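You operate a simulated robot arm through the tools that you are given. There is no shell and no other tool. Be economical: measure what you need, move in short steps, check, and stop when the job is done.

Carry out the task below with a simulated two-armed robot. There is one attempt and no reset: what you move stays moved.

## Task
Take the green cloth panel from the long table and lay it out flat on the near end of the long table.

It is judged by the outcome, as a careful person would: the job done as asked, and still so three seconds after it is handed in. It fails if anything else is knocked over, pushed out of place, dropped, spilled or broken. Flat cloth is picked up by pressing the open fingertips on it (5 to 10 N) and closing them slowly along it; thin cloth reads only 2 to 8 mm in the jaws.

## Robot
Two 7-joint arms with two-finger parallel grippers on one trunk, on a base that drives. Base frame: it is fixed to the floor where the robot stands at the start and does not move with it; the origin is under the middle of the robot, x ahead of it, y to its left, z up; the surface under the hand at the start is at about z = 880. Readings come in mm, rad, newtons and seconds.
The left shoulder is at the start at [70, 188, 1265], the right one opposite. With the tool pointing down near the work surface each hand reaches from about 280 to 780 mm from the robot's upright axis, wherever it stands, measured 20 degrees to its own side. Places, roughly: near end of the long table [1000, 900, 900]. Payload 3.91 kg a hand.
Tool frame (each hand has its own): the origin (TCP) lies between the finger pads and is the grasp point; the fingertips stand 30 mm ahead of it; z points along the fingers, y is the line along which they close. The gripper opens to 110 mm. The fingers are 20 mm wide and 10 mm thick; the gripper's body (48 by 112 mm) begins 55 mm behind the TCP.
Orientation is that of the tool frame in the base frame, as a unit quaternion [w, x, y, z]. With the fingers straight down and closing along the base's y, the tool's x points along the base's -x, its y along +y and its z along -z.

## Interface
- The arms move only by the tool play_rows. It takes "left_motion", "right_motion" or both (then of equal length, played together; a hand with none holds still); each is a list of rows, each a list of 7 numbers: the turn, a rotation vector about the tool's x, y, z in rad, then the shift along the tool's x, y, z in mm, then the gripper command, from -1 (fully open) to 1 (shut), values between in proportion. In form: [[rx, ry, rz, x, y, z, fingers], ...]. A call has 1 to 8 rows; each row shifts and turns the commanded pose from where the row before left it, along the tool's axes as they then stand. Each row takes 0.2 s and may step no farther than 50 mm and 0.15 rad from the row before; otherwise, or with a gripper value out of range, the whole call is refused. A pose out of reach is approached as far as the arm can. The call stops where the force on the tool passes 40 N (or 10 N more than at its start, if that is more) or the arm is blocked; 0.2 s more then pass. The fingers move at their own pace (about 72 mm/s each) and stop on an object; they squeeze with about 37 N. The grip force told is the motor's: it shows also when the fingers shut on nothing. Time passes only in rows, and 0.2 s behind the last, so rows that do not move let the fingers close. The reply holds the time, the measured pose of the TCP, the force on the tool along the base axes, the opening and the grip force, in the units named above and with some noise, with the torque about the TCP (base axes, N m) and any sound that the robot's microphone picked up.
- Cameras (640 x 400 px; columns grow to the right, rows downward): "scene" is now at [112.1, 55.7, 1480]; the picture's right is [0.67, -0.74, 0.00], its down [-0.51, -0.46, -0.73] and it looks along [0.54, 0.49, -0.69] (base axes); focal length 278 px, centre (320, 200). "left" rides on the left gripper at [72, -17, -103] in its tool frame; the picture's right is [0.23, 0.97, 0.00], its down [-0.76, 0.18, -0.62] and it looks along [-0.61, 0.14, 0.78] (tool axes); focal length 222 px, centre (320, 200). "right" rides on the right gripper at [72, 17, -103] in its tool frame; the picture's right is [-0.23, 0.97, 0.00], its down [-0.76, -0.18, -0.62] and it looks along [-0.61, -0.14, 0.78] (tool axes); focal length 222 px, centre (320, 200). There is no depth. A picture from a camera that has moved, and an enlarged one, comes with that camera's place and axes in the base frame and with its lens.
- snapshot(camera): a new picture of that camera. It takes no simulated time.
- slide_trunk(by): slides the trunk up (or, below 0, down) by that many mm; the arms and the scene camera ride with it, the base frame stays. It gives what a move gives, with no picture.
- base_move(legs): drives the robot by 1 to 6 legs, each [ahead, turn to the left] in mm and rad, along the robot's own axes; the way and the turn of a leg run together, so that a leg with both is an arc; at most 1500 mm and 3.142 rad a leg. The arms and the cameras ride along, it lands a little off, and it stops where it bumps. It gives what a move gives.
- pan_tilt(pan, tilt): turns the head with the scene camera to pan (to the left, within 1.501 rad either way) and tilt (down, from -0.506 to 1.204), counted from straight ahead of the robot. It gives what a move gives.
- close_up(camera, box): a new picture of the part [left, top, right, bottom] of that camera's present view, enlarged. It takes no simulated time.
- close_job(): hands the job in; it is judged then, once.

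Go step by step. Nothing tells you exact positions but the pictures and the camera data: compare them with the known pose of the tool, close in by small moves and look again before you grip or let go. The budget is 120 turns and 92 pictures, counting those below and the enlarged ones. Unless the task says otherwise, let go and move clear before handing in, and close with one line.

The tools are called after "Request:" by a JSON object that holds its "api" and its "payload". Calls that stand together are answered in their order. play_rows: Moves the arms, as the interface text tells. Its arguments: {"type":"object","properties":{"left_motion":{"type":"array","items":{"type":"array","items":{"type":"number"}}},"right_motion":{"type":"array","items":{"type":"array","items":{"type":"number"}}}},"required":[]} The other tools are called the same way: slide_trunk (by) slides the trunk up or down; base_move (legs) drives the base; pan_tilt (pan, tilt) turns the head that bears the scene camera; snapshot (camera) takes a picture; close_up (camera, box) takes an enlarged picture of a part of a camera's view; close_job () hands the job in.

At the start:

```text
t: 0.0
left_position: [344.7, 433.1, 1189.1]
left_orientation: [0.001, 0.0, 1.0, 0.0]
left_force: [-0.1, 0.8, -0.5]
left_ft_torque: [-0.01, 0.01, 0.0]
left_width: 110.0
left_gripper_force: 0.1
right_position: [455.5, 34.9, 1120.5]
right_orientation: [0.0, 0.0, 1.0, 0.0]
right_force: [-0.2, 0.4, 1.0]
right_ft_torque: [-0.01, 0.0, -0.01]
right_width: 110.0
right_gripper_force: 0.0
trunk travel left (down, up): [-775.0, 165.0]
robot x, y, heading: [0.4, -0.8, -0.002]
head pan, tilt: [0.738, 0.754]
```

scene: 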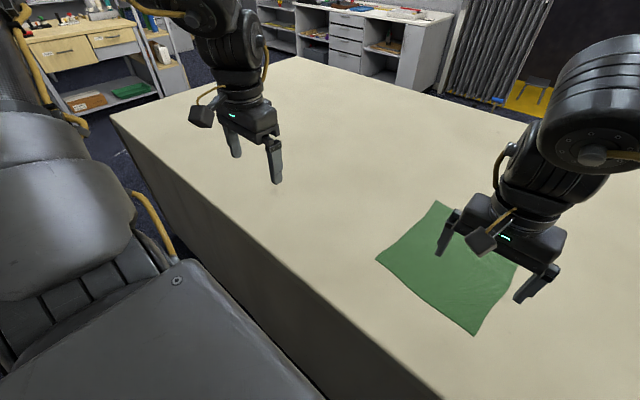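
right: 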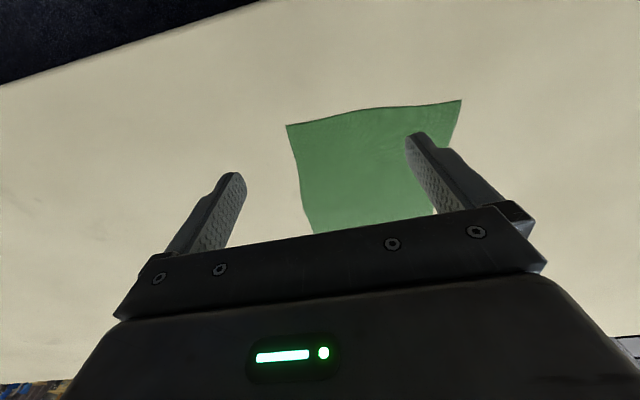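
left: 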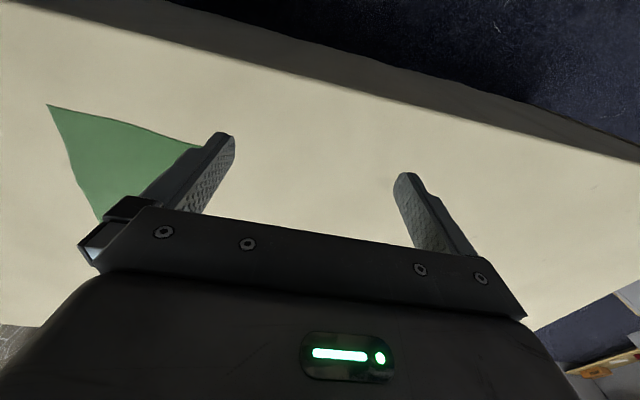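

I see the green cloth on the table at about x 500–800, y −40–220, with the table's near edge at x≈345. I'll look around to understand the table's extent and its "near end" before moving.

Request:
{"api": "pan_tilt", "payload": {"pan": 1.2, "tilt": 0.45}}

Request:
{"api": "snapshot", "payload": {"camera": "scene"}}

Request:
{"api": "pan_tilt", "payload": {"pan": -0.3, "tilt": 0.5}}

Request:
{"api": "snapshot", "payload": {"camera": "scene"}}

```text
t: 0.9
left_position: [345.5, 433.0, 1190.5]
left_orientation: [0.0, 0.001, 1.0, 0.001]
left_force: [-1.1, -0.2, 0.5]
left_ft_torque: [0.0, 0.02, 0.02]
left_width: 109.8
left_gripper_force: 0.1
right_position: [454.4, 35.2, 1120.4]
right_orientation: [0.0, 0.0, 1.0, 0.0]
right_force: [-0.3, 0.1, 0.1]
right_ft_torque: [0.02, -0.01, 0.04]
right_width: 110.0
right_gripper_force: 0.0
trunk travel left (down, up): [-775.0, 165.0]
robot x, y, heading: [-1.1, 0.2, 0.004]
head pan, tilt: [1.201, 0.45]
```

```text
88 pictures are left
camera scene: at [84.3, 85.6, 1506.7], right [0.93, -0.36, 0.0], down [-0.16, -0.41, -0.9], along [0.33, 0.84, -0.44], focal length 278 px, centre (320, 200)
```

scene: 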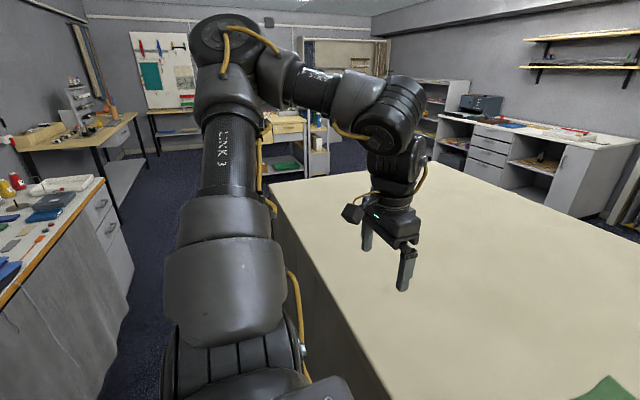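

```text
t: 2.5
left_position: [344.8, 435.0, 1189.8]
left_orientation: [0.001, 0.0, 1.0, 0.0]
left_force: [-0.6, -0.3, -0.6]
left_ft_torque: [-0.01, 0.0, -0.07]
left_width: 110.0
left_gripper_force: 0.2
right_position: [455.3, 35.4, 1119.6]
right_orientation: [-0.001, 0.0, 1.0, 0.0]
right_force: [0.5, 0.2, 0.9]
right_ft_torque: [-0.03, 0.01, 0.02]
right_width: 109.8
right_gripper_force: 0.1
trunk travel left (down, up): [-775.0, 165.0]
robot x, y, heading: [-1.2, 3.3, -0.001]
head pan, tilt: [-0.3, 0.499]
```

```text
87 pictures are left
camera scene: at [137.9, -26.8, 1502.3], right [-0.3, -0.96, 0.0], down [-0.46, 0.14, -0.88], along [0.84, -0.26, -0.48], focal length 278 px, centre (320, 200)
```

scene: 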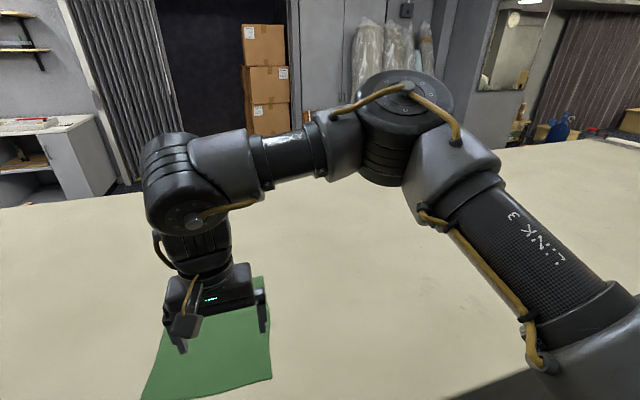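

The table's long axis runs along y. Its near end is at y≈1600, and the cloth now lies at y≈90. I'll look closely at the cloth to place its corners.

Request:
{"api": "pan_tilt", "payload": {"pan": 0.15, "tilt": 0.85}}

Request:
{"api": "snapshot", "payload": {"camera": "scene"}}

```text
t: 3.4
left_position: [344.7, 433.4, 1190.4]
left_orientation: [0.0, 0.0, 1.0, 0.0]
left_force: [-0.5, 0.0, 0.4]
left_ft_torque: [0.01, 0.02, 0.0]
left_width: 110.1
left_gripper_force: 0.0
right_position: [455.9, 35.7, 1120.1]
right_orientation: [0.0, -0.001, 1.0, 0.001]
right_force: [-0.8, 0.2, -0.1]
right_ft_torque: [0.02, -0.01, 0.02]
right_width: 110.2
right_gripper_force: 0.0
trunk travel left (down, up): [-775.0, 165.0]
robot x, y, heading: [2.3, 0.2, 0.001]
head pan, tilt: [0.15, 0.85]
```

```text
86 pictures are left
camera scene: at [128.2, 11.6, 1472.4], right [0.15, -0.99, 0.0], down [-0.74, -0.11, -0.66], along [0.65, 0.1, -0.75], focal length 278 px, centre (320, 200)
```

scene: 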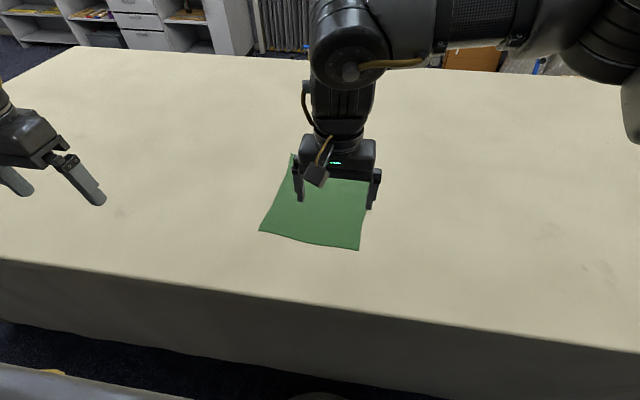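

The near cloth corners are at about (514, 229) and (494, −26). I'll bring both hands above spots just inside those corners with the fingers partly closed, stopping at z≈1010.

Request:
{"api": "play_rows", "payload": {"left_motion": [[0, 0, 0, -23.1, -29.8, 22.5, 0.27], [0, 0, 0, -23.1, -29.8, 22.5, 0.27], [0, 0, 0, -23.1, -29.8, 22.5, 0.27], [0, 0, 0, -23.1, -29.8, 22.5, 0.27], [0, 0, 0, -23.1, -29.8, 22.5, 0.27], [0, 0, 0, -23.1, -29.8, 22.5, 0.27], [0, 0, 0, -23.1, -29.8, 22.5, 0.27], [0, 0, 0, -23.1, -29.8, 22.5, 0.27]], "right_motion": [[0, 0, 0, -7.2, -3.5, 13.8, 0.27], [0, 0, 0, -7.2, -3.5, 13.8, 0.27], [0, 0, 0, -7.2, -3.5, 13.8, 0.27], [0, 0, 0, -7.2, -3.5, 13.8, 0.27], [0, 0, 0, -7.2, -3.5, 13.8, 0.27], [0, 0, 0, -7.2, -3.5, 13.8, 0.27], [0, 0, 0, -7.2, -3.5, 13.8, 0.27], [0, 0, 0, -7.2, -3.5, 13.8, 0.27]]}}

Request:
{"api": "snapshot", "payload": {"camera": "left"}}

Request:
{"api": "snapshot", "payload": {"camera": "right"}}

Request:
{"api": "snapshot", "payload": {"camera": "scene"}}

```text
t: 5.2
left_position: [496.3, 253.7, 1037.0]
left_orientation: [0.001, -0.001, 1.0, -0.001]
left_force: [0.3, -0.7, 0.1]
left_ft_torque: [0.01, -0.01, 0.0]
left_width: 40.4
left_gripper_force: 0.2
left hand out of reach, approached as far as the arm can: row 7, 8
right_position: [512.5, 7.7, 1010.3]
right_orientation: [0.0, 0.0, 1.0, 0.0]
right_force: [0.7, -0.4, 0.1]
right_ft_torque: [-0.03, 0.0, 0.0]
right_width: 40.4
right_gripper_force: 0.0
trunk travel left (down, up): [-775.0, 165.0]
robot x, y, heading: [2.2, -1.8, 0.003]
head pan, tilt: [0.15, 0.85]
```

```text
85 pictures are left
camera left: at [423.2, 237.2, 1140.9], right [-0.23, 0.97, 0.0], down [0.76, 0.18, 0.62], along [0.61, 0.14, -0.78], focal length 222 px, centre (320, 200)
```

left: 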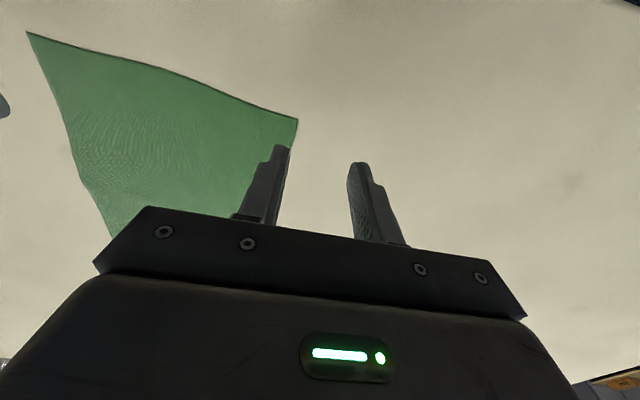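

```text
84 pictures are left
camera right: at [440.0, 26.0, 1113.6], right [0.23, 0.97, 0.0], down [0.76, -0.18, 0.62], along [0.61, -0.14, -0.78], focal length 222 px, centre (320, 200)
```

right: 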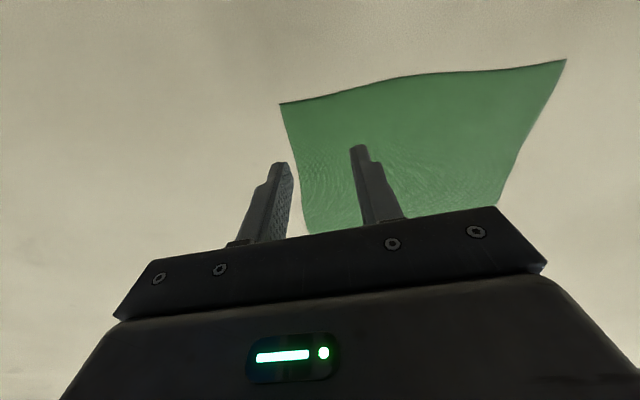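

```text
83 pictures are left
camera scene: at [127.9, 12.2, 1472.4], right [0.15, -0.99, 0.0], down [-0.74, -0.11, -0.66], along [0.65, 0.1, -0.75], focal length 278 px, centre (320, 200)
```

scene: 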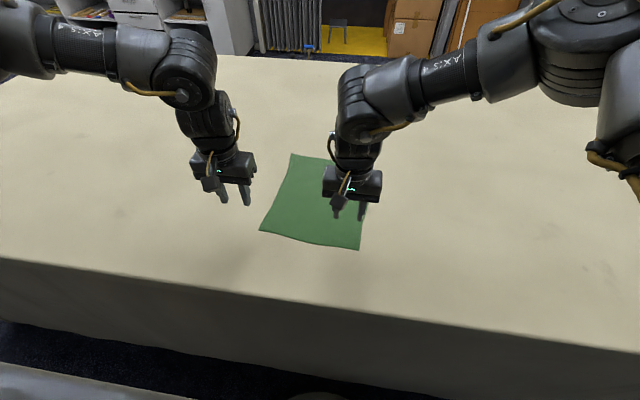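

The camera estimates of the corners agree with each other. The left hand stopped short of its target, so I'll try smaller moves on that hand alone.

Request:
{"api": "play_rows", "payload": {"left_motion": [[0, 0, 0, -10, -20, 0, 0.27], [0, 0, 0, -10, -20, 0, 0.27], [0, 0, 0, -10, -15, 10, 0.27], [0, 0, 0, 0, 0, 15, 0.27]]}}

```text
t: 6.2
left_position: [495.1, 252.8, 1035.1]
left_orientation: [0.001, 0.0, 1.0, -0.002]
left_force: [-0.1, -0.1, -0.4]
left_ft_torque: [-0.02, -0.01, 0.0]
left_width: 40.3
left_gripper_force: 0.0
left hand out of reach, approached as far as the arm can: row 1, 2, 3, 4
right_position: [511.9, 8.1, 1009.3]
right_orientation: [-0.001, 0.0, 1.0, -0.001]
right_force: [0.4, -0.6, -1.2]
right_ft_torque: [-0.01, -0.01, 0.03]
right_width: 40.0
right_gripper_force: 0.2
trunk travel left (down, up): [-775.0, 165.0]
robot x, y, heading: [1.5, 1.2, -0.001]
head pan, tilt: [0.15, 0.85]
```

The left arm looks like it's at a joint limit. I'll back it out a little and try a yaw to find which way frees it.

Request:
{"api": "play_rows", "payload": {"left_motion": [[0, 0, 0.15, 0, 0, 0, 0.27], [0, 0, 0.15, 0, 0, 0, 0.27], [0, 0, 0, -10, -20, 0, 0.27], [0, 0, 0, -10, -20, 0, 0.27]]}}

```text
t: 7.2
left_position: [484.5, 242.7, 1049.2]
left_orientation: [0.0, 0.15, 0.989, -0.001]
left_force: [1.0, 0.6, -0.2]
left_ft_torque: [0.01, 0.0, 0.01]
left_width: 40.2
left_gripper_force: 0.1
left hand out of reach, approached as far as the arm can: row 3, 4
right_position: [513.2, 7.5, 1009.9]
right_orientation: [0.0, 0.0, 1.0, -0.001]
right_force: [-0.8, -0.8, 0.3]
right_ft_torque: [-0.03, 0.0, -0.02]
right_width: 40.1
right_gripper_force: 0.1
trunk travel left (down, up): [-775.0, 165.0]
robot x, y, heading: [-2.5, 1.4, 0.002]
head pan, tilt: [0.15, 0.85]
```

Request:
{"api": "play_rows", "payload": {"left_motion": [[0, 0, -0.15, 0, 0, 0, 0.27], [0, 0, -0.15, 0, 0, 0, 0.27], [0, 0, 0, -30, 20, -10, 0.27], [0, 0, 0, -30, 0, 0, 0.27], [0, 0, 0, -30, 0, 0, 0.27], [0, 0, 0, 0, -30, 0, 0.27], [0, 0, 0, 0, -30, 0, 0.27]]}}

Request:
{"api": "snapshot", "payload": {"camera": "scene"}}

```text
t: 8.8
left_position: [526.1, 260.0, 1074.9]
left_orientation: [0.001, 0.0, 1.0, -0.001]
left_force: [0.4, 0.2, 0.6]
left_ft_torque: [-0.04, 0.02, -0.02]
left_width: 40.4
left_gripper_force: 0.1
left hand out of reach, approached as far as the arm can: row 4, 5, 6, 7
right_position: [512.7, 6.3, 1009.3]
right_orientation: [0.001, 0.0, 1.0, 0.0]
right_force: [0.5, 0.3, 0.0]
right_ft_torque: [0.01, 0.01, -0.01]
right_width: 40.2
right_gripper_force: 0.0
trunk travel left (down, up): [-775.0, 165.0]
robot x, y, heading: [-0.3, -2.4, -0.001]
head pan, tilt: [0.15, 0.85]
```

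```text
82 pictures are left
camera scene: at [127.8, 11.1, 1472.4], right [0.15, -0.99, 0.0], down [-0.74, -0.11, -0.66], along [0.65, 0.1, -0.75], focal length 278 px, centre (320, 200)
```

scene: 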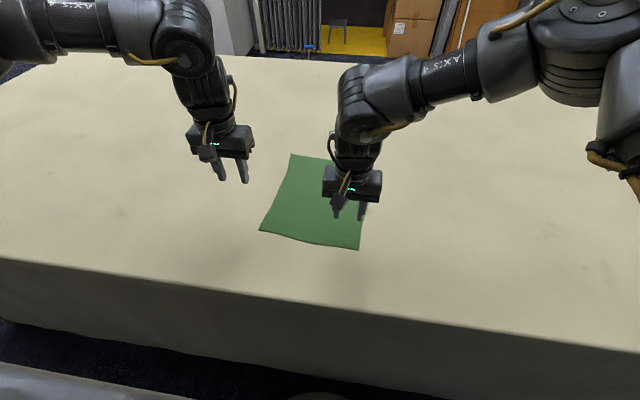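

The left arm's elbow posture seems to be the limit. I'll raise the hand, go forward and across high up, and then come down.

Request:
{"api": "play_rows", "payload": {"left_motion": [[0, 0, 0, 10, 10, -45, 0.27], [0, 0, 0, 0, 0, -45, 0.27], [0, 0, 0, 0, 0, -45, 0.27], [0, 0, 0, 0, 0, -45, 0.27], [0, 0, 0, -40, 0, 0, 0.27], [0, 0, 0, -40, 0, 0, 0.27], [0, 0, 0, 0, -40, 0, 0.27], [0, 0, 0, 0, -30, 0, 0.27]]}}

Request:
{"api": "snapshot", "payload": {"camera": "scene"}}

```text
t: 10.6
left_position: [506.0, 268.4, 1203.3]
left_orientation: [0.0, -0.001, 1.0, -0.001]
left_force: [0.2, 0.3, 0.3]
left_ft_torque: [-0.02, 0.01, 0.0]
left_width: 40.2
left_gripper_force: 0.0
left hand out of reach, approached as far as the arm can: row 3, 4, 5, 6, 7, 8
right_position: [512.6, 7.6, 1009.2]
right_orientation: [0.0, 0.0, 1.0, 0.0]
right_force: [-0.8, 0.4, 0.1]
right_ft_torque: [0.02, 0.0, 0.0]
right_width: 40.3
right_gripper_force: 0.1
trunk travel left (down, up): [-775.0, 165.0]
robot x, y, heading: [-0.3, 3.5, 0.003]
head pan, tilt: [0.15, 0.85]
```

```text
81 pictures are left
camera scene: at [128.9, 11.1, 1472.3], right [0.15, -0.99, 0.0], down [-0.74, -0.11, -0.66], along [0.65, 0.1, -0.75], focal length 278 px, centre (320, 200)
```

scene: 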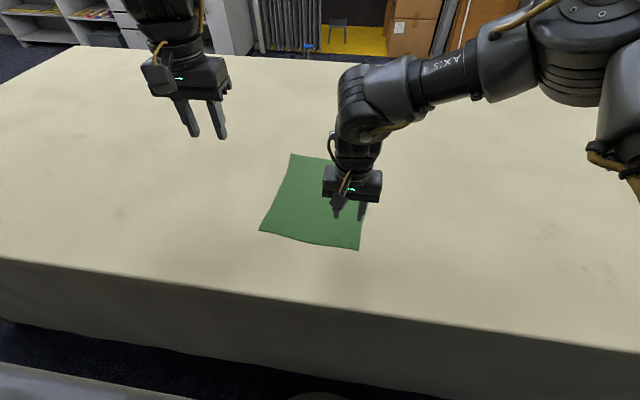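

Request:
{"api": "play_rows", "payload": {"left_motion": [[0, 0, 0, 32, 33, 0, 0.27], [0, 0, 0, 32, 33, 0, 0.27], [0, 0, 0, 32, 33, 0, 0.27], [0, 0, 0, 32, 33, 0, 0.27], [0, 0, 0, 32, 33, 0, 0.27]]}}

Request:
{"api": "pan_tilt", "payload": {"pan": 0.9, "tilt": 0.3}}

Request:
{"api": "snapshot", "payload": {"camera": "scene"}}

```text
t: 11.8
left_position: [343.9, 431.2, 1200.1]
left_orientation: [0.001, 0.001, 1.0, -0.001]
left_force: [-0.2, 0.0, 0.1]
left_ft_torque: [0.01, -0.01, 0.02]
left_width: 40.3
left_gripper_force: 0.1
right_position: [511.6, 9.2, 1011.3]
right_orientation: [0.001, 0.0, 1.0, 0.0]
right_force: [-0.3, 0.4, 0.2]
right_ft_torque: [-0.01, 0.04, -0.04]
right_width: 40.2
right_gripper_force: 0.0
trunk travel left (down, up): [-775.0, 165.0]
robot x, y, heading: [1.1, -3.1, -0.001]
head pan, tilt: [0.15, 0.85]
```

```text
t: 12.9
left_position: [347.7, 430.2, 1200.4]
left_orientation: [0.0, -0.001, 1.0, 0.001]
left_force: [-0.5, 0.3, -0.2]
left_ft_torque: [0.01, -0.02, 0.03]
left_width: 40.3
left_gripper_force: 0.0
right_position: [513.7, 8.1, 1009.9]
right_orientation: [0.0, 0.001, 1.0, 0.0]
right_force: [0.3, 0.1, 0.3]
right_ft_torque: [-0.01, 0.01, 0.01]
right_width: 40.3
right_gripper_force: 0.0
trunk travel left (down, up): [-775.0, 165.0]
robot x, y, heading: [-4.6, -0.0, 0.0]
head pan, tilt: [0.901, 0.3]
```

```text
80 pictures are left
camera scene: at [108.5, 73.5, 1520.7], right [0.78, -0.62, 0.0], down [-0.18, -0.23, -0.95], along [0.59, 0.75, -0.3], focal length 278 px, centre (320, 200)
```

scene: 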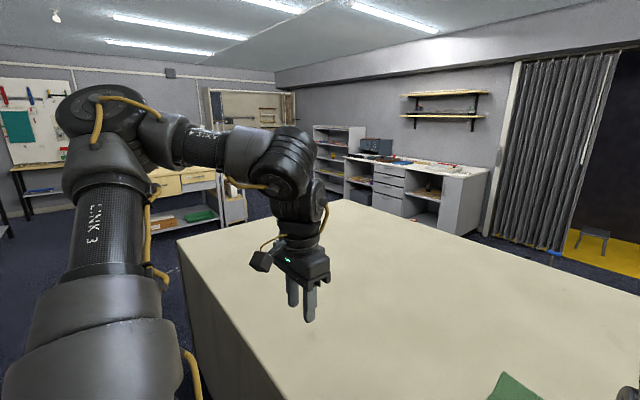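

Request:
{"api": "play_rows", "payload": {"left_motion": [[0, 0, 0, -45, 0, 0, 0.27], [0, 0, 0, -45, 0, 0, 0.27], [0, 0, 0, -45, 0, 0, 0.27], [0, 0, 0, -45, 0, 0, 0.27], [0, 0, 0, -45, 0, 0, 0.27], [0, 0, 0, 0, 0, 45, 0.27], [0, 0, 0, 0, 0, 45, 0.27]]}}

Request:
{"api": "snapshot", "payload": {"camera": "scene"}}

```text
t: 14.5
left_position: [573.6, 433.7, 1112.8]
left_orientation: [-0.001, -0.001, 1.0, 0.0]
left_force: [0.0, -0.2, -0.5]
left_ft_torque: [0.03, 0.02, 0.01]
left_width: 40.0
left_gripper_force: 0.1
right_position: [513.5, 8.0, 1009.7]
right_orientation: [0.0, 0.0, 1.0, 0.0]
right_force: [0.2, 0.8, 0.4]
right_ft_torque: [0.02, -0.05, 0.02]
right_width: 40.1
right_gripper_force: 0.1
trunk travel left (down, up): [-775.0, 165.0]
robot x, y, heading: [-1.4, 1.9, -0.001]
head pan, tilt: [0.901, 0.3]
```

```text
79 pictures are left
camera scene: at [109.6, 73.7, 1520.7], right [0.78, -0.62, 0.0], down [-0.18, -0.23, -0.95], along [0.59, 0.75, -0.3], focal length 278 px, centre (320, 200)
```

scene: 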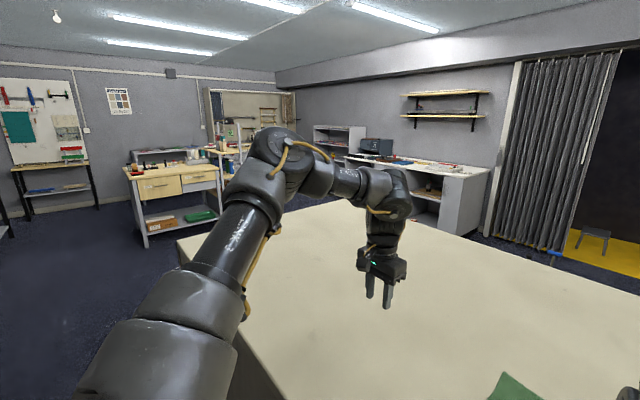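

The hand reaches forward fine on its own side. From here I'll go lower and then move inward.

Request:
{"api": "play_rows", "payload": {"left_motion": [[0, 0, 0, 0, 0, 45, 0.27], [0, 0, 0, 0, 0, 45, 0.27], [0, 0, 0, 0, -45, 0, 0.27], [0, 0, 0, 0, -45, 0, 0.27], [0, 0, 0, 0, -45, 0, 0.27], [0, 0, 0, 0, -45, 0, 0.27], [0, 0, 0, 0, -30, 0, 0.27]]}}

Request:
{"api": "snapshot", "payload": {"camera": "scene"}}

```text
t: 16.1
left_position: [525.7, 270.7, 1043.6]
left_orientation: [0.001, 0.0, 1.0, -0.002]
left_force: [-0.2, 0.5, 0.0]
left_ft_torque: [0.04, 0.01, 0.01]
left_width: 40.2
left_gripper_force: 0.0
left hand out of reach, approached as far as the arm can: row 5, 6, 7
right_position: [512.9, 7.9, 1008.8]
right_orientation: [0.0, 0.0, 1.0, 0.0]
right_force: [-0.7, -0.1, -0.5]
right_ft_torque: [0.02, -0.01, -0.01]
right_width: 40.2
right_gripper_force: 0.1
trunk travel left (down, up): [-775.0, 165.0]
robot x, y, heading: [-2.9, -0.7, 0.002]
head pan, tilt: [0.901, 0.3]
```

```text
78 pictures are left
camera scene: at [109.1, 73.0, 1520.7], right [0.78, -0.62, 0.0], down [-0.18, -0.23, -0.96], along [0.59, 0.75, -0.3], focal length 278 px, centre (320, 200)
```

scene: 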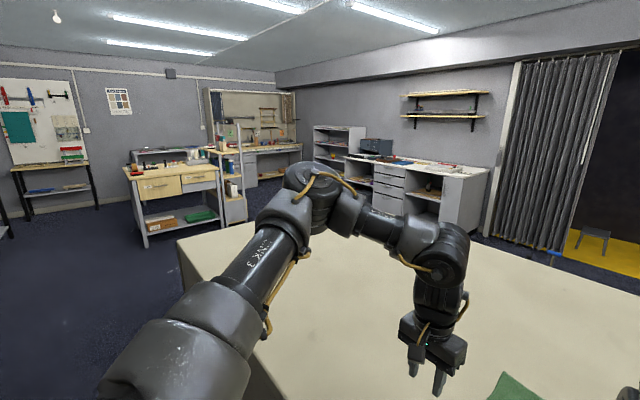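

The limit sits near y≈260 whatever the height, so it may be clearance to the right arm. I'll move the right hand out 150 mm and retry.

Request:
{"api": "play_rows", "payload": {"right_motion": [[0, 0, 0, 0, -40, -10, 0.27], [0, 0, 0, 0, -40, 0, 0.27], [0, 0, 0, 0, -40, 0, 0.27], [0, 0, 0, 0, -40, 0, 0.27], [0, 0, 0, 0, 0, 0, 0.27], [0, 0, 0, 0, 0, 0, 0.27]], "left_motion": [[0, 0, 0, 0, 0, 0, 0.27], [0, 0, 0, 0, 0, 0, 0.27], [0, 0, 0, 0, 0, 0, 0.27], [0, 0, 0, 0, -25, 0, 0.27], [0, 0, 0, 0, -25, 0, 0.27], [0, 0, 0, 0, -25, 0, 0.27]]}}

```text
t: 17.5
left_position: [495.7, 244.1, 1062.0]
left_orientation: [0.0, -0.001, 1.0, -0.001]
left_force: [0.2, -0.3, -0.2]
left_ft_torque: [-0.01, 0.0, -0.02]
left_width: 40.3
left_gripper_force: 0.0
left hand out of reach, approached as far as the arm can: row 4, 5, 6
right_position: [498.8, -136.4, 1022.3]
right_orientation: [0.001, 0.001, 1.0, 0.0]
right_force: [-0.5, -0.3, 0.3]
right_ft_torque: [0.0, -0.01, 0.04]
right_width: 40.0
right_gripper_force: 0.1
right hand out of reach, approached as far as the arm can: row 4
trunk travel left (down, up): [-775.0, 165.0]
robot x, y, heading: [-0.8, -6.2, 0.001]
head pan, tilt: [0.901, 0.3]
```

Request:
{"api": "play_rows", "payload": {"left_motion": [[0, 0, -0.15, 0, 20, 0, 0.27], [0, 0, -0.15, 0, 0, 0, 0.27], [0, 0, -0.15, 0, 0, 0, 0.27], [0, 0, -0.15, 0, 0, 0, 0.27], [0, 0, 0, -10, -25, 0, 0.27], [0, 0, 0, -10, -25, 0, 0.27], [0, 0, 0, -10, -25, 0, 0.27]], "right_motion": [[0, 0, 0.15, 0, 10, 0, 0.27], [0, 0, 0.15, 0, 0, 0, 0.27], [0, 0, 0.15, 0, 0, 0, 0.27], [0, 0, 0.15, 0, 0, 0, 0.27], [0, 0, 0, 0, -25, 0, 0.27], [0, 0, 0, 0, -25, 0, 0.27], [0, 0, 0, 0, -25, 0, 0.27]]}}

```text
t: 19.1
left_position: [586.7, 323.0, 1092.3]
left_orientation: [0.001, -0.296, 0.955, -0.001]
left_force: [-0.8, 0.2, 0.3]
left_ft_torque: [0.03, -0.02, 0.0]
left_width: 40.1
left_gripper_force: 0.1
left hand out of reach, approached as far as the arm can: row 2, 3, 4, 5, 6, 7
right_position: [455.3, -187.3, 1021.9]
right_orientation: [0.0, 0.297, 0.955, 0.0]
right_force: [-0.4, 0.2, 0.2]
right_ft_torque: [0.01, 0.04, -0.01]
right_width: 40.1
right_gripper_force: 0.0
trunk travel left (down, up): [-775.0, 165.0]
robot x, y, heading: [-1.2, 0.9, -0.001]
head pan, tilt: [0.901, 0.3]
```

Yaw matters: negative yaw pushes the left hand outward. I'll turn it the other way by about +0.6 past square.

Request:
{"api": "play_rows", "payload": {"left_motion": [[0, 0, 0.15, 0, 0, 0, 0.27], [0, 0, 0.15, 0, 0, 0, 0.27], [0, 0, 0.15, 0, 0, 0, 0.27], [0, 0, 0.15, 0, 0, 0, 0.27], [0, 0, 0.15, 0, 0, 0, 0.27], [0, 0, 0.15, 0, 0, 0, 0.27], [0, 0, 0.15, 0, 0, 0, 0.27], [0, 0, 0.15, 0, 0, 0, 0.27]]}}

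Request:
{"api": "play_rows", "payload": {"left_motion": [[0, 0, 0, -6, -30, 0, 0.27], [0, 0, 0, -6, -30, 0, 0.27], [0, 0, 0, -6, -30, 0, 0.27], [0, 0, 0, -6, -30, 0, 0.27]]}}

```text
t: 20.9
left_position: [587.1, 324.7, 1093.0]
left_orientation: [0.001, 0.295, 0.955, -0.001]
left_force: [-0.5, -0.4, -0.5]
left_ft_torque: [0.0, 0.01, -0.04]
left_width: 40.1
left_gripper_force: 0.2
right_position: [455.1, -187.2, 1022.0]
right_orientation: [0.0, 0.296, 0.955, 0.0]
right_force: [-0.6, -0.7, 0.8]
right_ft_torque: [0.01, 0.0, 0.02]
right_width: 40.0
right_gripper_force: 0.1
trunk travel left (down, up): [-775.0, 165.0]
robot x, y, heading: [1.4, -0.5, 0.002]
head pan, tilt: [0.901, 0.3]
```

```text
t: 21.9
left_position: [508.9, 244.6, 1100.4]
left_orientation: [0.001, 0.294, 0.956, -0.001]
left_force: [-0.6, -0.3, 0.5]
left_ft_torque: [0.01, 0.04, 0.02]
left_width: 40.5
left_gripper_force: 0.0
left hand out of reach, approached as far as the arm can: row 1, 2, 3, 4
right_position: [456.2, -188.8, 1023.2]
right_orientation: [0.0, 0.295, 0.956, -0.001]
right_force: [-0.2, -0.8, 0.1]
right_ft_torque: [0.02, 0.0, 0.02]
right_width: 40.1
right_gripper_force: 0.0
trunk travel left (down, up): [-775.0, 165.0]
robot x, y, heading: [1.2, 0.3, 0.005]
head pan, tilt: [0.901, 0.3]
```

Both hands seem to have a dead zone straight ahead of their own shoulder: the left works outside y≈270 and the right works inside. Turning the robot right by 0.13 rad should put both grasp points in the workable zones, so I'll square the hands and turn.

Request:
{"api": "play_rows", "payload": {"left_motion": [[0, 0, -0.15, 0, 20, 0, 0.27], [0, 0, -0.15, 0, 20, 0, 0.27], [0, 0, -0.15, 0, 0, 0, 0.27], [0, 0, -0.15, 0, 0, 0, 0.27], [0, 0, 0, 0, 0, 0, 0.27], [0, 0, 0, 0, 0, 0, 0.27]], "right_motion": [[0, 0, 0, 0, 40, 0, 0.27], [0, 0, 0, 0, 40, 0, 0.27], [0, 0, -0.15, 0, 40, 0, 0.27], [0, 0, -0.15, 0, 40, 0, 0.27], [0, 0, -0.15, 0, 40, 0, 0.27], [0, 0, -0.15, 0, 40, 0, 0.27]]}}

Request:
{"api": "base_move", "payload": {"legs": [[0, -0.13]]}}

Request:
{"api": "pan_tilt", "payload": {"pan": 0.25, "tilt": 0.85}}

Request:
{"api": "snapshot", "payload": {"camera": "scene"}}

```text
t: 23.3
left_position: [531.1, 281.9, 1096.9]
left_orientation: [0.001, -0.001, 1.0, -0.001]
left_force: [0.2, 0.3, 0.5]
left_ft_torque: [0.0, 0.0, -0.01]
left_width: 40.3
left_gripper_force: 0.2
right_position: [557.6, 28.3, 1021.9]
right_orientation: [0.0, -0.002, 1.0, -0.001]
right_force: [-0.1, 0.6, -0.1]
right_ft_torque: [-0.03, -0.04, -0.01]
right_width: 40.0
right_gripper_force: 0.0
trunk travel left (down, up): [-775.0, 165.0]
robot x, y, heading: [-3.6, 0.2, 0.003]
head pan, tilt: [0.901, 0.3]
```

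```text
t: 24.3
left_position: [562.9, 210.0, 1097.1]
left_orientation: [0.0, 0.063, 0.998, -0.001]
left_force: [0.7, 0.0, -0.3]
left_ft_torque: [-0.05, -0.01, 0.03]
left_width: 40.2
left_gripper_force: 0.0
right_position: [557.2, -45.5, 1021.9]
right_orientation: [0.0, 0.064, 0.998, -0.001]
right_force: [-0.2, 0.0, -0.1]
right_ft_torque: [-0.02, -0.01, -0.03]
right_width: 40.3
right_gripper_force: 0.0
trunk travel left (down, up): [-775.0, 165.0]
robot x, y, heading: [0.8, -0.3, -0.124]
head pan, tilt: [0.901, 0.3]
```

```text
t: 25.3
left_position: [561.7, 208.2, 1096.3]
left_orientation: [0.0, 0.063, 0.998, 0.0]
left_force: [0.1, 0.3, 0.7]
left_ft_torque: [-0.01, 0.03, -0.04]
left_width: 40.2
left_gripper_force: 0.0
right_position: [557.7, -47.0, 1022.2]
right_orientation: [0.0, 0.063, 0.998, 0.0]
right_force: [0.0, 0.8, 0.3]
right_ft_torque: [-0.01, 0.02, -0.01]
right_width: 40.2
right_gripper_force: 0.1
trunk travel left (down, up): [-775.0, 165.0]
robot x, y, heading: [-1.4, -1.2, -0.135]
head pan, tilt: [0.25, 0.85]
```

```text
77 pictures are left
camera scene: at [128.1, 3.9, 1472.4], right [0.12, -0.99, 0.0], down [-0.75, -0.09, -0.66], along [0.66, 0.08, -0.75], focal length 278 px, centre (320, 200)
```

scene: 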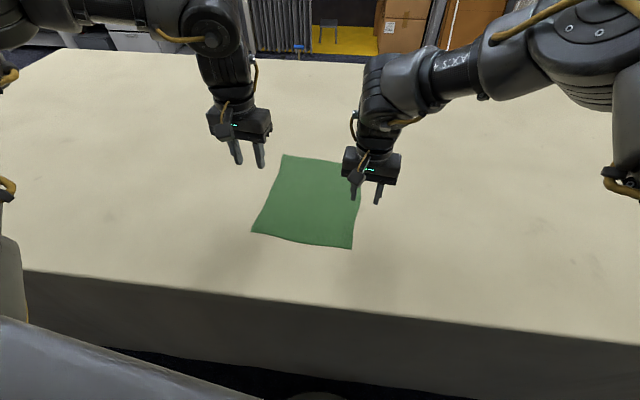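

The turn worked. Now I'll take the hands to just above the grasp points, (530, 205) and (512, 0).

Request:
{"api": "play_rows", "payload": {"left_motion": [[0, 0, 0, 10.4, -2.7, 0, 0.27], [0, 0, 0, 10.4, -2.7, 0, 0.27], [0, 0, 0, 10.4, -2.7, 0, 0.27], [0, 0, 0, 0, 0, 34, 0.27], [0, 0, 0, 0, 0, 34, 0.27], [0, 0, 0, 0, 0, 34, 0.27], [0, 0, 0, 0, 0, 34, 0.27]], "right_motion": [[0, 0, 0, 17, 13.4, 0, 0.27], [0, 0, 0, 17, 13.4, 0, 0.27], [0, 0, 0, 17, 13.4, 0, 0.27], [0, 0, 0, 0, 0, 15.5, 0.27], [0, 0, 0, 0, 0, 15.5, 0.27], [0, 0, 0, 0, 0, 15.5, 0.27], [0, 0, 0, 0, 0, 15.5, 0.27]]}}

Request:
{"api": "snapshot", "payload": {"camera": "left"}}

Request:
{"api": "snapshot", "payload": {"camera": "right"}}

```text
t: 26.9
left_position: [523.7, 224.7, 973.9]
left_orientation: [0.001, 0.064, 0.998, -0.002]
left_force: [0.1, 0.9, -0.2]
left_ft_torque: [-0.04, 0.03, 0.01]
left_width: 40.1
left_gripper_force: 0.1
left hand out of reach, approached as far as the arm can: row 6, 7
right_position: [511.9, 0.5, 960.3]
right_orientation: [-0.001, 0.063, 0.998, 0.0]
right_force: [-0.7, 0.0, -0.1]
right_ft_torque: [0.0, 0.0, 0.04]
right_width: 40.1
right_gripper_force: 0.2
trunk travel left (down, up): [-775.0, 165.0]
robot x, y, heading: [0.1, 2.0, -0.128]
head pan, tilt: [0.25, 0.85]
```

```text
76 pictures are left
camera left: at [449.6, 218.1, 1077.0], right [-0.1, 0.99, 0.0], down [0.78, 0.08, 0.62], along [0.62, 0.06, -0.78], focal length 222 px, centre (320, 200)
```

left: 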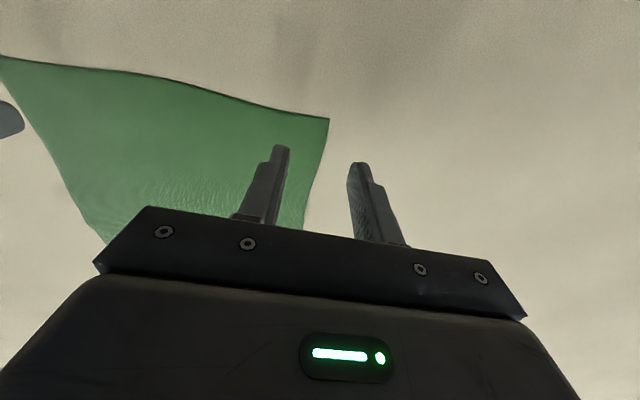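

```text
75 pictures are left
camera right: at [442.0, 27.5, 1064.3], right [0.35, 0.94, 0.0], down [0.73, -0.27, 0.62], along [0.58, -0.22, -0.78], focal length 222 px, centre (320, 200)
```

right: 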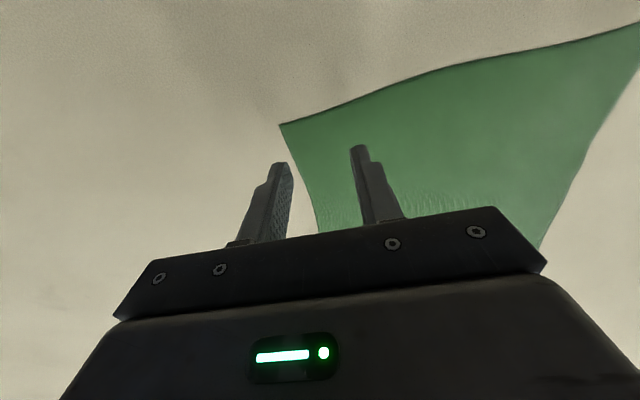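

The dead zone widens as the hand goes lower. I'll raise both hands a little, turn 0.1 rad further right, and re-approach.

Request:
{"api": "play_rows", "payload": {"left_motion": [[0, 0, 0, 0, 0, -40, 0.27]], "right_motion": [[0, 0, 0, 0, 0, -40, 0.27]]}}

Request:
{"api": "base_move", "payload": {"legs": [[0, -0.1]]}}

```text
t: 27.3
left_position: [519.7, 222.7, 1017.1]
left_orientation: [0.001, 0.065, 0.998, 0.001]
left_force: [-1.5, -0.2, 0.8]
left_ft_torque: [0.0, -0.02, 0.0]
left_width: 40.5
left_gripper_force: 0.1
right_position: [507.5, -1.8, 1001.5]
right_orientation: [0.002, 0.064, 0.998, 0.001]
right_force: [-0.5, -0.1, 0.2]
right_ft_torque: [0.01, -0.04, -0.02]
right_width: 40.2
right_gripper_force: 0.0
trunk travel left (down, up): [-775.0, 165.0]
robot x, y, heading: [-0.1, 0.8, -0.126]
head pan, tilt: [0.25, 0.85]
```

```text
t: 28.3
left_position: [542.2, 173.1, 1014.2]
left_orientation: [-0.001, 0.113, 0.994, 0.0]
left_force: [-0.3, 0.5, 0.0]
left_ft_torque: [-0.03, 0.01, -0.02]
left_width: 40.1
left_gripper_force: 0.0
right_position: [508.9, -49.8, 999.7]
right_orientation: [0.0, 0.113, 0.994, 0.001]
right_force: [0.7, -1.2, -0.8]
right_ft_torque: [-0.01, 0.02, -0.04]
right_width: 40.2
right_gripper_force: 0.1
trunk travel left (down, up): [-775.0, 165.0]
robot x, y, heading: [-3.2, 2.1, -0.228]
head pan, tilt: [0.25, 0.85]
```

Request:
{"api": "play_rows", "payload": {"left_motion": [[0, 0, 0, 9.5, 14.2, 0, 0.27], [0, 0, 0, 9.4, 14.2, 0, 0.27], [0, 0, 0, 0, 0, 30, 0.27], [0, 0, 0, 0, 0, 30, 0.27], [0, 0, 0, 0, 0, 29, 0.27]], "right_motion": [[0, 0, 0, 3.4, 25.9, 0, 0.27], [0, 0, 0, 3.4, 25.9, 0, 0.27], [0, 0, 0, 0, 0, 25, 0.27], [0, 0, 0, 0, 0, 25, 0.27], [0, 0, 0, 0, 0, 25, 0.27]]}}

Request:
{"api": "snapshot", "payload": {"camera": "left"}}

Request:
{"api": "snapshot", "payload": {"camera": "right"}}

```text
t: 29.5
left_position: [529.1, 210.7, 929.2]
left_orientation: [0.001, 0.114, 0.994, -0.002]
left_force: [-0.1, 1.2, -0.3]
left_ft_torque: [0.01, 0.01, 0.0]
left_width: 39.9
left_gripper_force: 0.2
left hand out of reach, approached as far as the arm can: row 5
right_position: [508.8, -4.4, 926.1]
right_orientation: [0.001, 0.113, 0.994, 0.002]
right_force: [-0.4, 0.0, 0.0]
right_ft_torque: [0.0, 0.03, 0.02]
right_width: 40.0
right_gripper_force: 0.1
right hand out of reach, approached as far as the arm can: row 5
trunk travel left (down, up): [-775.0, 165.0]
robot x, y, heading: [0.5, -1.8, -0.226]
head pan, tilt: [0.25, 0.85]
```

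```text
74 pictures are left
camera left: at [453.7, 210.2, 1032.8], right [0.0, 1.0, 0.0], down [0.78, 0.0, 0.62], along [0.62, 0.0, -0.78], focal length 222 px, centre (320, 200)
```

left: 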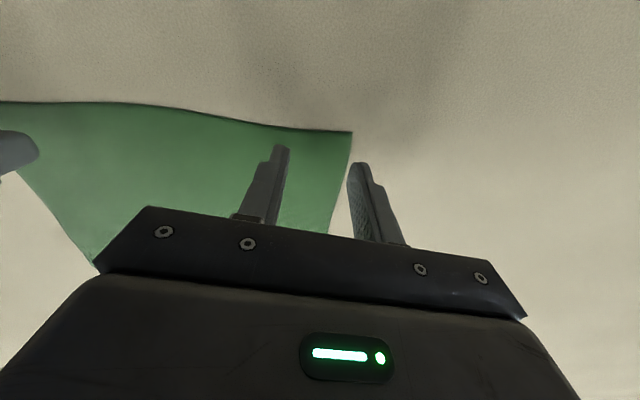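

```text
73 pictures are left
camera right: at [442.0, 29.5, 1030.6], right [0.44, 0.9, 0.0], down [0.7, -0.35, 0.62], along [0.56, -0.27, -0.78], focal length 222 px, centre (320, 200)
```

right: 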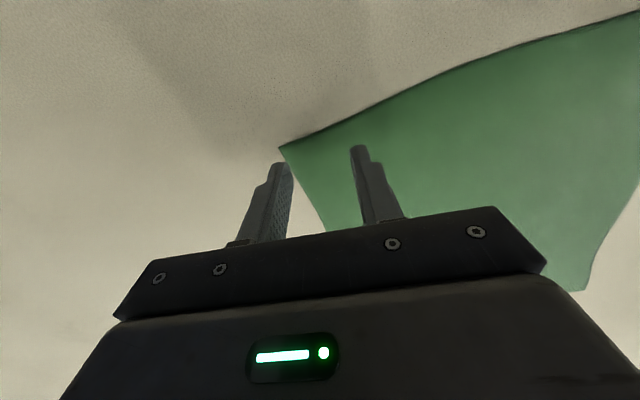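

Both hands are limited by low height now. I'll raise the hands and lower the trunk by 150 mm so the arms work in a more comfortable range.

Request:
{"api": "play_rows", "payload": {"left_motion": [[0, 0, 0, 0, 0, -45, 0.27], [0, 0, 0, 0, 0, -45, 0.27], [0, 0, 0, 0, 0, -45, 0.27], [0, 0, 0, 0, 0, -45, 0.27]], "right_motion": [[0, 0, 0, 0, 0, -45, 0.27], [0, 0, 0, 0, 0, -45, 0.27], [0, 0, 0, 0, 0, -45, 0.27], [0, 0, 0, 0, 0, -45, 0.27]]}}

Request:
{"api": "slide_trunk", "payload": {"by": -150}}

```text
t: 30.5
left_position: [527.5, 207.9, 1111.1]
left_orientation: [0.001, 0.114, 0.994, 0.0]
left_force: [-0.8, 0.7, 0.1]
left_ft_torque: [-0.01, -0.02, 0.02]
left_width: 40.1
left_gripper_force: 0.0
right_position: [506.0, -4.7, 1107.5]
right_orientation: [0.001, 0.113, 0.994, 0.0]
right_force: [-0.6, 0.8, 0.2]
right_ft_torque: [0.01, -0.03, 0.01]
right_width: 40.1
right_gripper_force: 0.0
trunk travel left (down, up): [-775.0, 165.0]
robot x, y, heading: [0.3, 2.0, -0.228]
head pan, tilt: [0.25, 0.85]
```

```text
t: 32.2
left_position: [530.1, 208.2, 959.1]
left_orientation: [-0.001, 0.113, 0.994, 0.0]
left_force: [0.6, 0.1, -1.0]
left_ft_torque: [0.04, 0.0, 0.02]
left_width: 40.0
left_gripper_force: 0.0
right_position: [509.7, -6.1, 955.6]
right_orientation: [0.001, 0.113, 0.994, 0.0]
right_force: [-0.6, 0.2, 0.0]
right_ft_torque: [0.01, -0.01, 0.0]
right_width: 40.2
right_gripper_force: 0.1
trunk travel left (down, up): [-625.0, 315.0]
robot x, y, heading: [2.4, 0.2, -0.228]
head pan, tilt: [0.25, 0.85]
```

Request:
{"api": "play_rows", "payload": {"left_motion": [[0, 0, 0, -4.2, -9.3, 0, 0.27], [0, 0, 0, 0, 0, 20, 0.27], [0, 0, 0, 0, 0, 20, 0.27]], "right_motion": [[0, 0, 0, -2.9, 14, 0, 0.27], [0, 0, 0, 0, 0, 18, 0.27], [0, 0, 0, 0, 0, 18, 0.27]]}}

Request:
{"api": "snapshot", "payload": {"camera": "left"}}

Request:
{"api": "snapshot", "payload": {"camera": "right"}}

```text
t: 33.0
left_position: [532.0, 198.7, 920.2]
left_orientation: [0.001, 0.113, 0.994, 0.0]
left_force: [0.5, 0.5, 0.8]
left_ft_torque: [0.01, 0.06, 0.03]
left_width: 40.1
left_gripper_force: 0.0
right_position: [514.1, 9.0, 919.6]
right_orientation: [0.0, 0.112, 0.994, -0.001]
right_force: [-0.2, -0.2, 0.0]
right_ft_torque: [-0.02, 0.01, 0.0]
right_width: 40.0
right_gripper_force: 0.1
trunk travel left (down, up): [-625.0, 315.0]
robot x, y, heading: [2.0, -1.4, -0.23]
head pan, tilt: [0.25, 0.85]
```

```text
72 pictures are left
camera left: at [458.4, 198.8, 1023.3], right [0.0, 1.0, 0.0], down [0.78, 0.0, 0.62], along [0.62, 0.0, -0.78], focal length 222 px, centre (320, 200)
```

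left: 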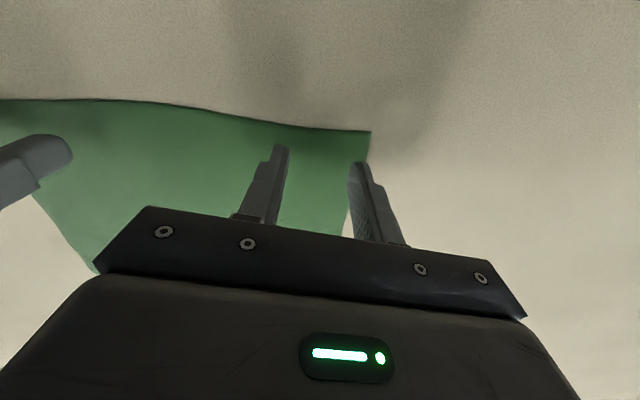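

```text
71 pictures are left
camera right: at [447.7, 42.1, 1023.0], right [0.44, 0.9, 0.0], down [0.7, -0.34, 0.62], along [0.56, -0.28, -0.78], focal length 222 px, centre (320, 200)
```

right: 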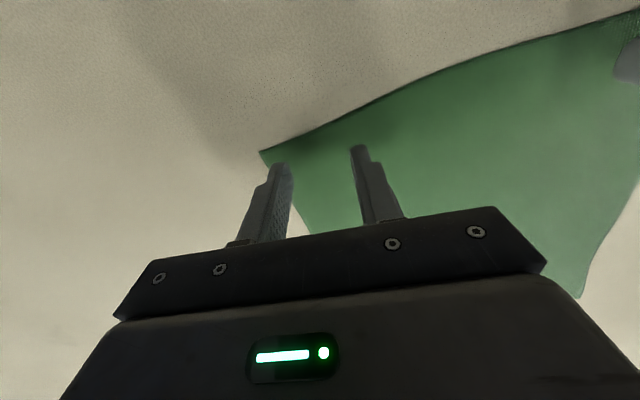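

Both hands line up with the corners. I'll shift each slightly inward and ease down to contact.

Request:
{"api": "play_rows", "payload": {"left_motion": [[0, 0, 0, 0, -6, 0, 0.27], [0, 0, 0, 0, 0, 4, 0.27], [0, 0, 0, 0, 0, 4, 0.27], [0, 0, 0, 0, 0, 2, 0.27]], "right_motion": [[0, 0, 0, 0, 4, 0, 0.27], [0, 0, 0, 0, 0, 4, 0.27], [0, 0, 0, 0, 0, 4, 0.27], [0, 0, 0, 0, 0, 2, 0.27]]}}

```text
t: 34.0
left_position: [530.4, 191.5, 910.0]
left_orientation: [0.002, 0.113, 0.994, 0.0]
left_force: [-1.4, 2.2, 15.7]
left_ft_torque: [0.02, 0.07, -0.04]
left_width: 40.0
left_gripper_force: 0.2
right_position: [513.8, 10.3, 911.9]
right_orientation: [0.001, 0.113, 0.994, 0.001]
right_force: [1.6, -1.3, 3.5]
right_ft_torque: [-0.06, -0.03, 0.03]
right_width: 40.2
right_gripper_force: 0.0
trunk travel left (down, up): [-625.0, 315.0]
robot x, y, heading: [0.4, -0.6, -0.221]
head pan, tilt: [0.25, 0.85]
```

Contact made: 15.7 N on the left, 3.5 N on the right. I'll even out the pressure and close slowly.

Request:
{"api": "play_rows", "payload": {"left_motion": [[0, 0, 0, 0, 0, -1.2, 0.27], [0, 0, 0, 0, 0, 0, 0.4], [0, 0, 0, 0, 0, 0, 0.5], [0, 0, 0, 0, 0, 0, 0.6], [0, 0, 0, 0, 0, 0, 0.7], [0, 0, 0, 0, 0, 0, 0.8], [0, 0, 0, 0, 0, 0, 0.9], [0, 0, 0, 0, 0, 0, 1]], "right_motion": [[0, 0, 0, 0, 0, 0.8, 0.27], [0, 0, 0, 0, 0, 0, 0.4], [0, 0, 0, 0, 0, 0, 0.5], [0, 0, 0, 0, 0, 0, 0.6], [0, 0, 0, 0, 0, 0, 0.7], [0, 0, 0, 0, 0, 0, 0.8], [0, 0, 0, 0, 0, 0, 0.9], [0, 0, 0, 0, 0, 0, 1]]}}

Request:
{"api": "snapshot", "payload": {"camera": "left"}}

Request:
{"api": "snapshot", "payload": {"camera": "right"}}

```text
t: 35.8
left_position: [529.4, 192.6, 911.4]
left_orientation: [0.001, 0.113, 0.994, 0.0]
left_force: [0.4, 0.0, 0.4]
left_ft_torque: [-0.01, 0.01, -0.01]
left_width: 0.0
left_gripper_force: 37.4
right_position: [512.5, 10.1, 910.6]
right_orientation: [0.001, 0.113, 0.994, 0.002]
right_force: [0.4, -8.0, 31.8]
right_ft_torque: [-0.31, 0.12, 0.0]
right_width: 0.0
right_gripper_force: 36.7
trunk travel left (down, up): [-625.0, 315.0]
robot x, y, heading: [2.2, 1.2, -0.23]
head pan, tilt: [0.25, 0.85]
```

```text
70 pictures are left
camera left: at [454.0, 191.5, 1016.3], right [0.0, 1.0, 0.0], down [0.78, 0.0, 0.63], along [0.63, 0.0, -0.78], focal length 222 px, centre (320, 200)
```

left: 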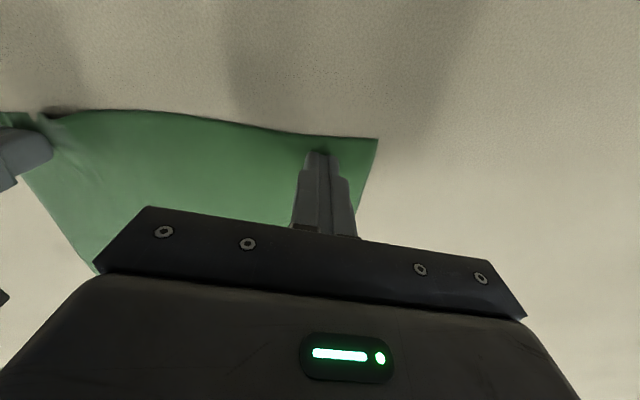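

```text
69 pictures are left
camera right: at [445.6, 43.6, 1014.9], right [0.44, 0.9, 0.01], down [0.7, -0.35, 0.63], along [0.56, -0.27, -0.78], focal length 222 px, centre (320, 200)
```

right: 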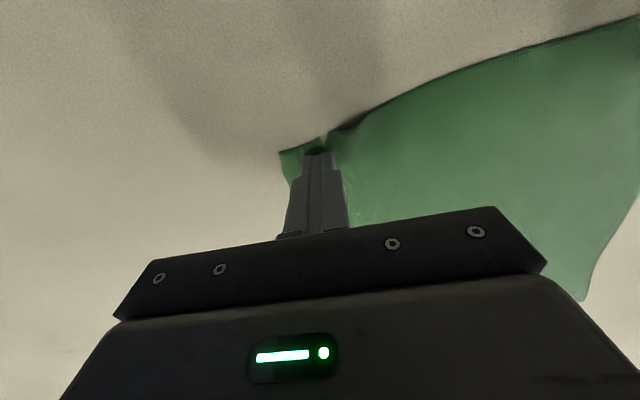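

The left closed on nothing. The right shows bunching but its width reads 0. I'll lift the right slightly to see whether it holds, and reopen the left.

Request:
{"api": "play_rows", "payload": {"left_motion": [[0, 0, 0, 0, 0, 0, 0.27], [0, 0, 0, 0, 0, 0, 0.27], [0, 0, 0, 0, 0, 0, 0.27]], "right_motion": [[0, 0, 0, 0, 0, -6, 1], [0, 0, 0, 0, 0, -10, 1], [0, 0, 0, 0, 0, 0, 1]]}}

Request:
{"api": "snapshot", "payload": {"camera": "right"}}

```text
t: 36.6
left_position: [530.5, 191.7, 911.3]
left_orientation: [0.001, 0.114, 0.993, 0.0]
left_force: [2.0, -1.3, 9.0]
left_ft_torque: [-0.04, -0.03, 0.02]
left_width: 38.0
left_gripper_force: 0.0
right_position: [514.6, 12.4, 924.8]
right_orientation: [0.0, 0.113, 0.994, 0.001]
right_force: [0.3, 0.7, 0.2]
right_ft_torque: [0.04, -0.02, -0.03]
right_width: 0.1
right_gripper_force: 37.3
trunk travel left (down, up): [-625.0, 315.0]
robot x, y, heading: [-1.5, 1.6, -0.224]
head pan, tilt: [0.25, 0.85]
```

```text
68 pictures are left
camera right: at [446.8, 45.6, 1028.3], right [0.44, 0.9, 0.0], down [0.7, -0.35, 0.62], along [0.56, -0.27, -0.78], focal length 222 px, centre (320, 200)
```

right: 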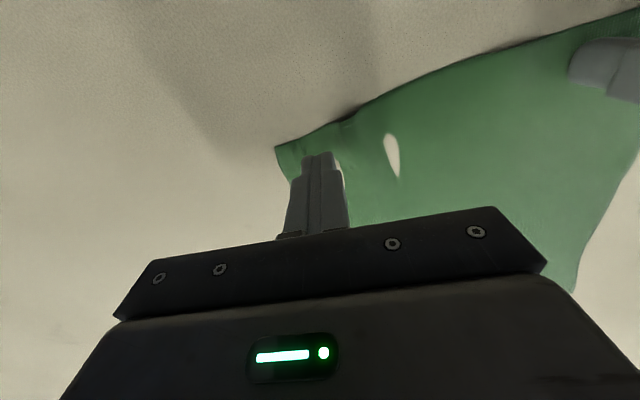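

Request:
{"api": "play_rows", "payload": {"right_motion": [[0, 0, 0, 0, 0, 0, 0.1], [0, 0, 0, 0, 0, 0, 0.1], [0, 0, 0, 0, 0, 0, 0.1]]}}

Request:
{"api": "close_up", "payload": {"camera": "right", "box": [240, 60, 560, 260]}}

Request:
{"api": "close_up", "payload": {"camera": "scene", "box": [200, 100, 440, 250]}}

```text
t: 37.4
left_position: [531.7, 192.1, 911.0]
left_orientation: [0.001, 0.113, 0.994, 0.0]
left_force: [3.3, -0.5, 12.0]
left_ft_torque: [-0.07, -0.07, 0.03]
left_width: 37.8
left_gripper_force: 0.0
right_position: [514.6, 11.7, 923.6]
right_orientation: [0.0, 0.113, 0.994, 0.001]
right_force: [0.4, 0.0, -0.5]
right_ft_torque: [0.01, -0.01, -0.03]
right_width: 49.5
right_gripper_force: 0.0
trunk travel left (down, up): [-625.0, 315.0]
robot x, y, heading: [0.5, 0.6, -0.233]
head pan, tilt: [0.25, 0.85]
```

```text
2.00 times, centred on (400, 160) of right
camera zoom: at [447.2, 45.3, 1028.7], right [0.44, 0.9, 0.0], down [0.7, -0.35, 0.62], along [0.56, -0.27, -0.78], focal length 444 px, centre (160, 280)
```

zoom: 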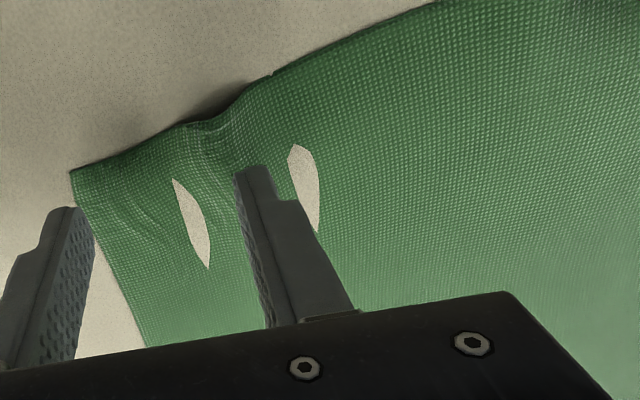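

```text
2.67 times, centred on (320, 175) of scene
camera zoom: at [127.0, -10.2, 1322.5], right [0.02, -1.0, 0.0], down [-0.75, -0.02, -0.66], along [0.66, 0.01, -0.75], focal length 741 px, centre (320, 267)
```

zoom: 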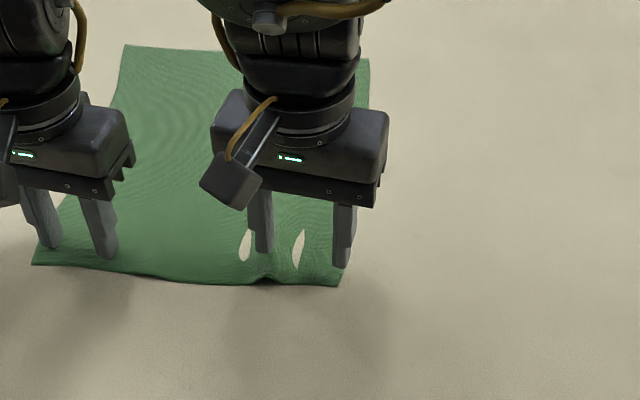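

The white spots are troughs beside a ridge that formed, so the cloth does bunch. I'll repeat with controlled pressure, one check at a time: right down to light contact, left set for about 8 N.

Request:
{"api": "play_rows", "payload": {"left_motion": [[0, 0, 0, 0, 0, 0, 0.27], [0, 0, 0, 0, 0, 0, 0.27], [0, 0, 0, 0, 0, 0.4, 0.27], [0, 0, 0, 0, 0, 0, 0.27]], "right_motion": [[0, 0, 0, 0, 0, 6, 0.2], [0, 0, 0, 0, 0, 4, 0.2], [0, 0, 0, 0, 0, 2.5, 0.2], [0, 0, 0, 0, 0, 0, 0.2]]}}

```text
t: 38.4
left_position: [530.1, 191.8, 910.8]
left_orientation: [0.001, 0.112, 0.994, -0.001]
left_force: [6.2, 0.4, 19.4]
left_ft_torque: [-0.05, -0.07, 0.05]
left_width: 38.2
left_gripper_force: 0.1
right_position: [515.1, 9.9, 913.8]
right_orientation: [0.001, 0.112, 0.994, 0.001]
right_force: [-0.4, 0.7, -0.5]
right_ft_torque: [-0.02, -0.01, -0.01]
right_width: 44.2
right_gripper_force: 0.0
trunk travel left (down, up): [-625.0, 315.0]
robot x, y, heading: [2.3, 5.2, -0.225]
head pan, tilt: [0.25, 0.85]
```

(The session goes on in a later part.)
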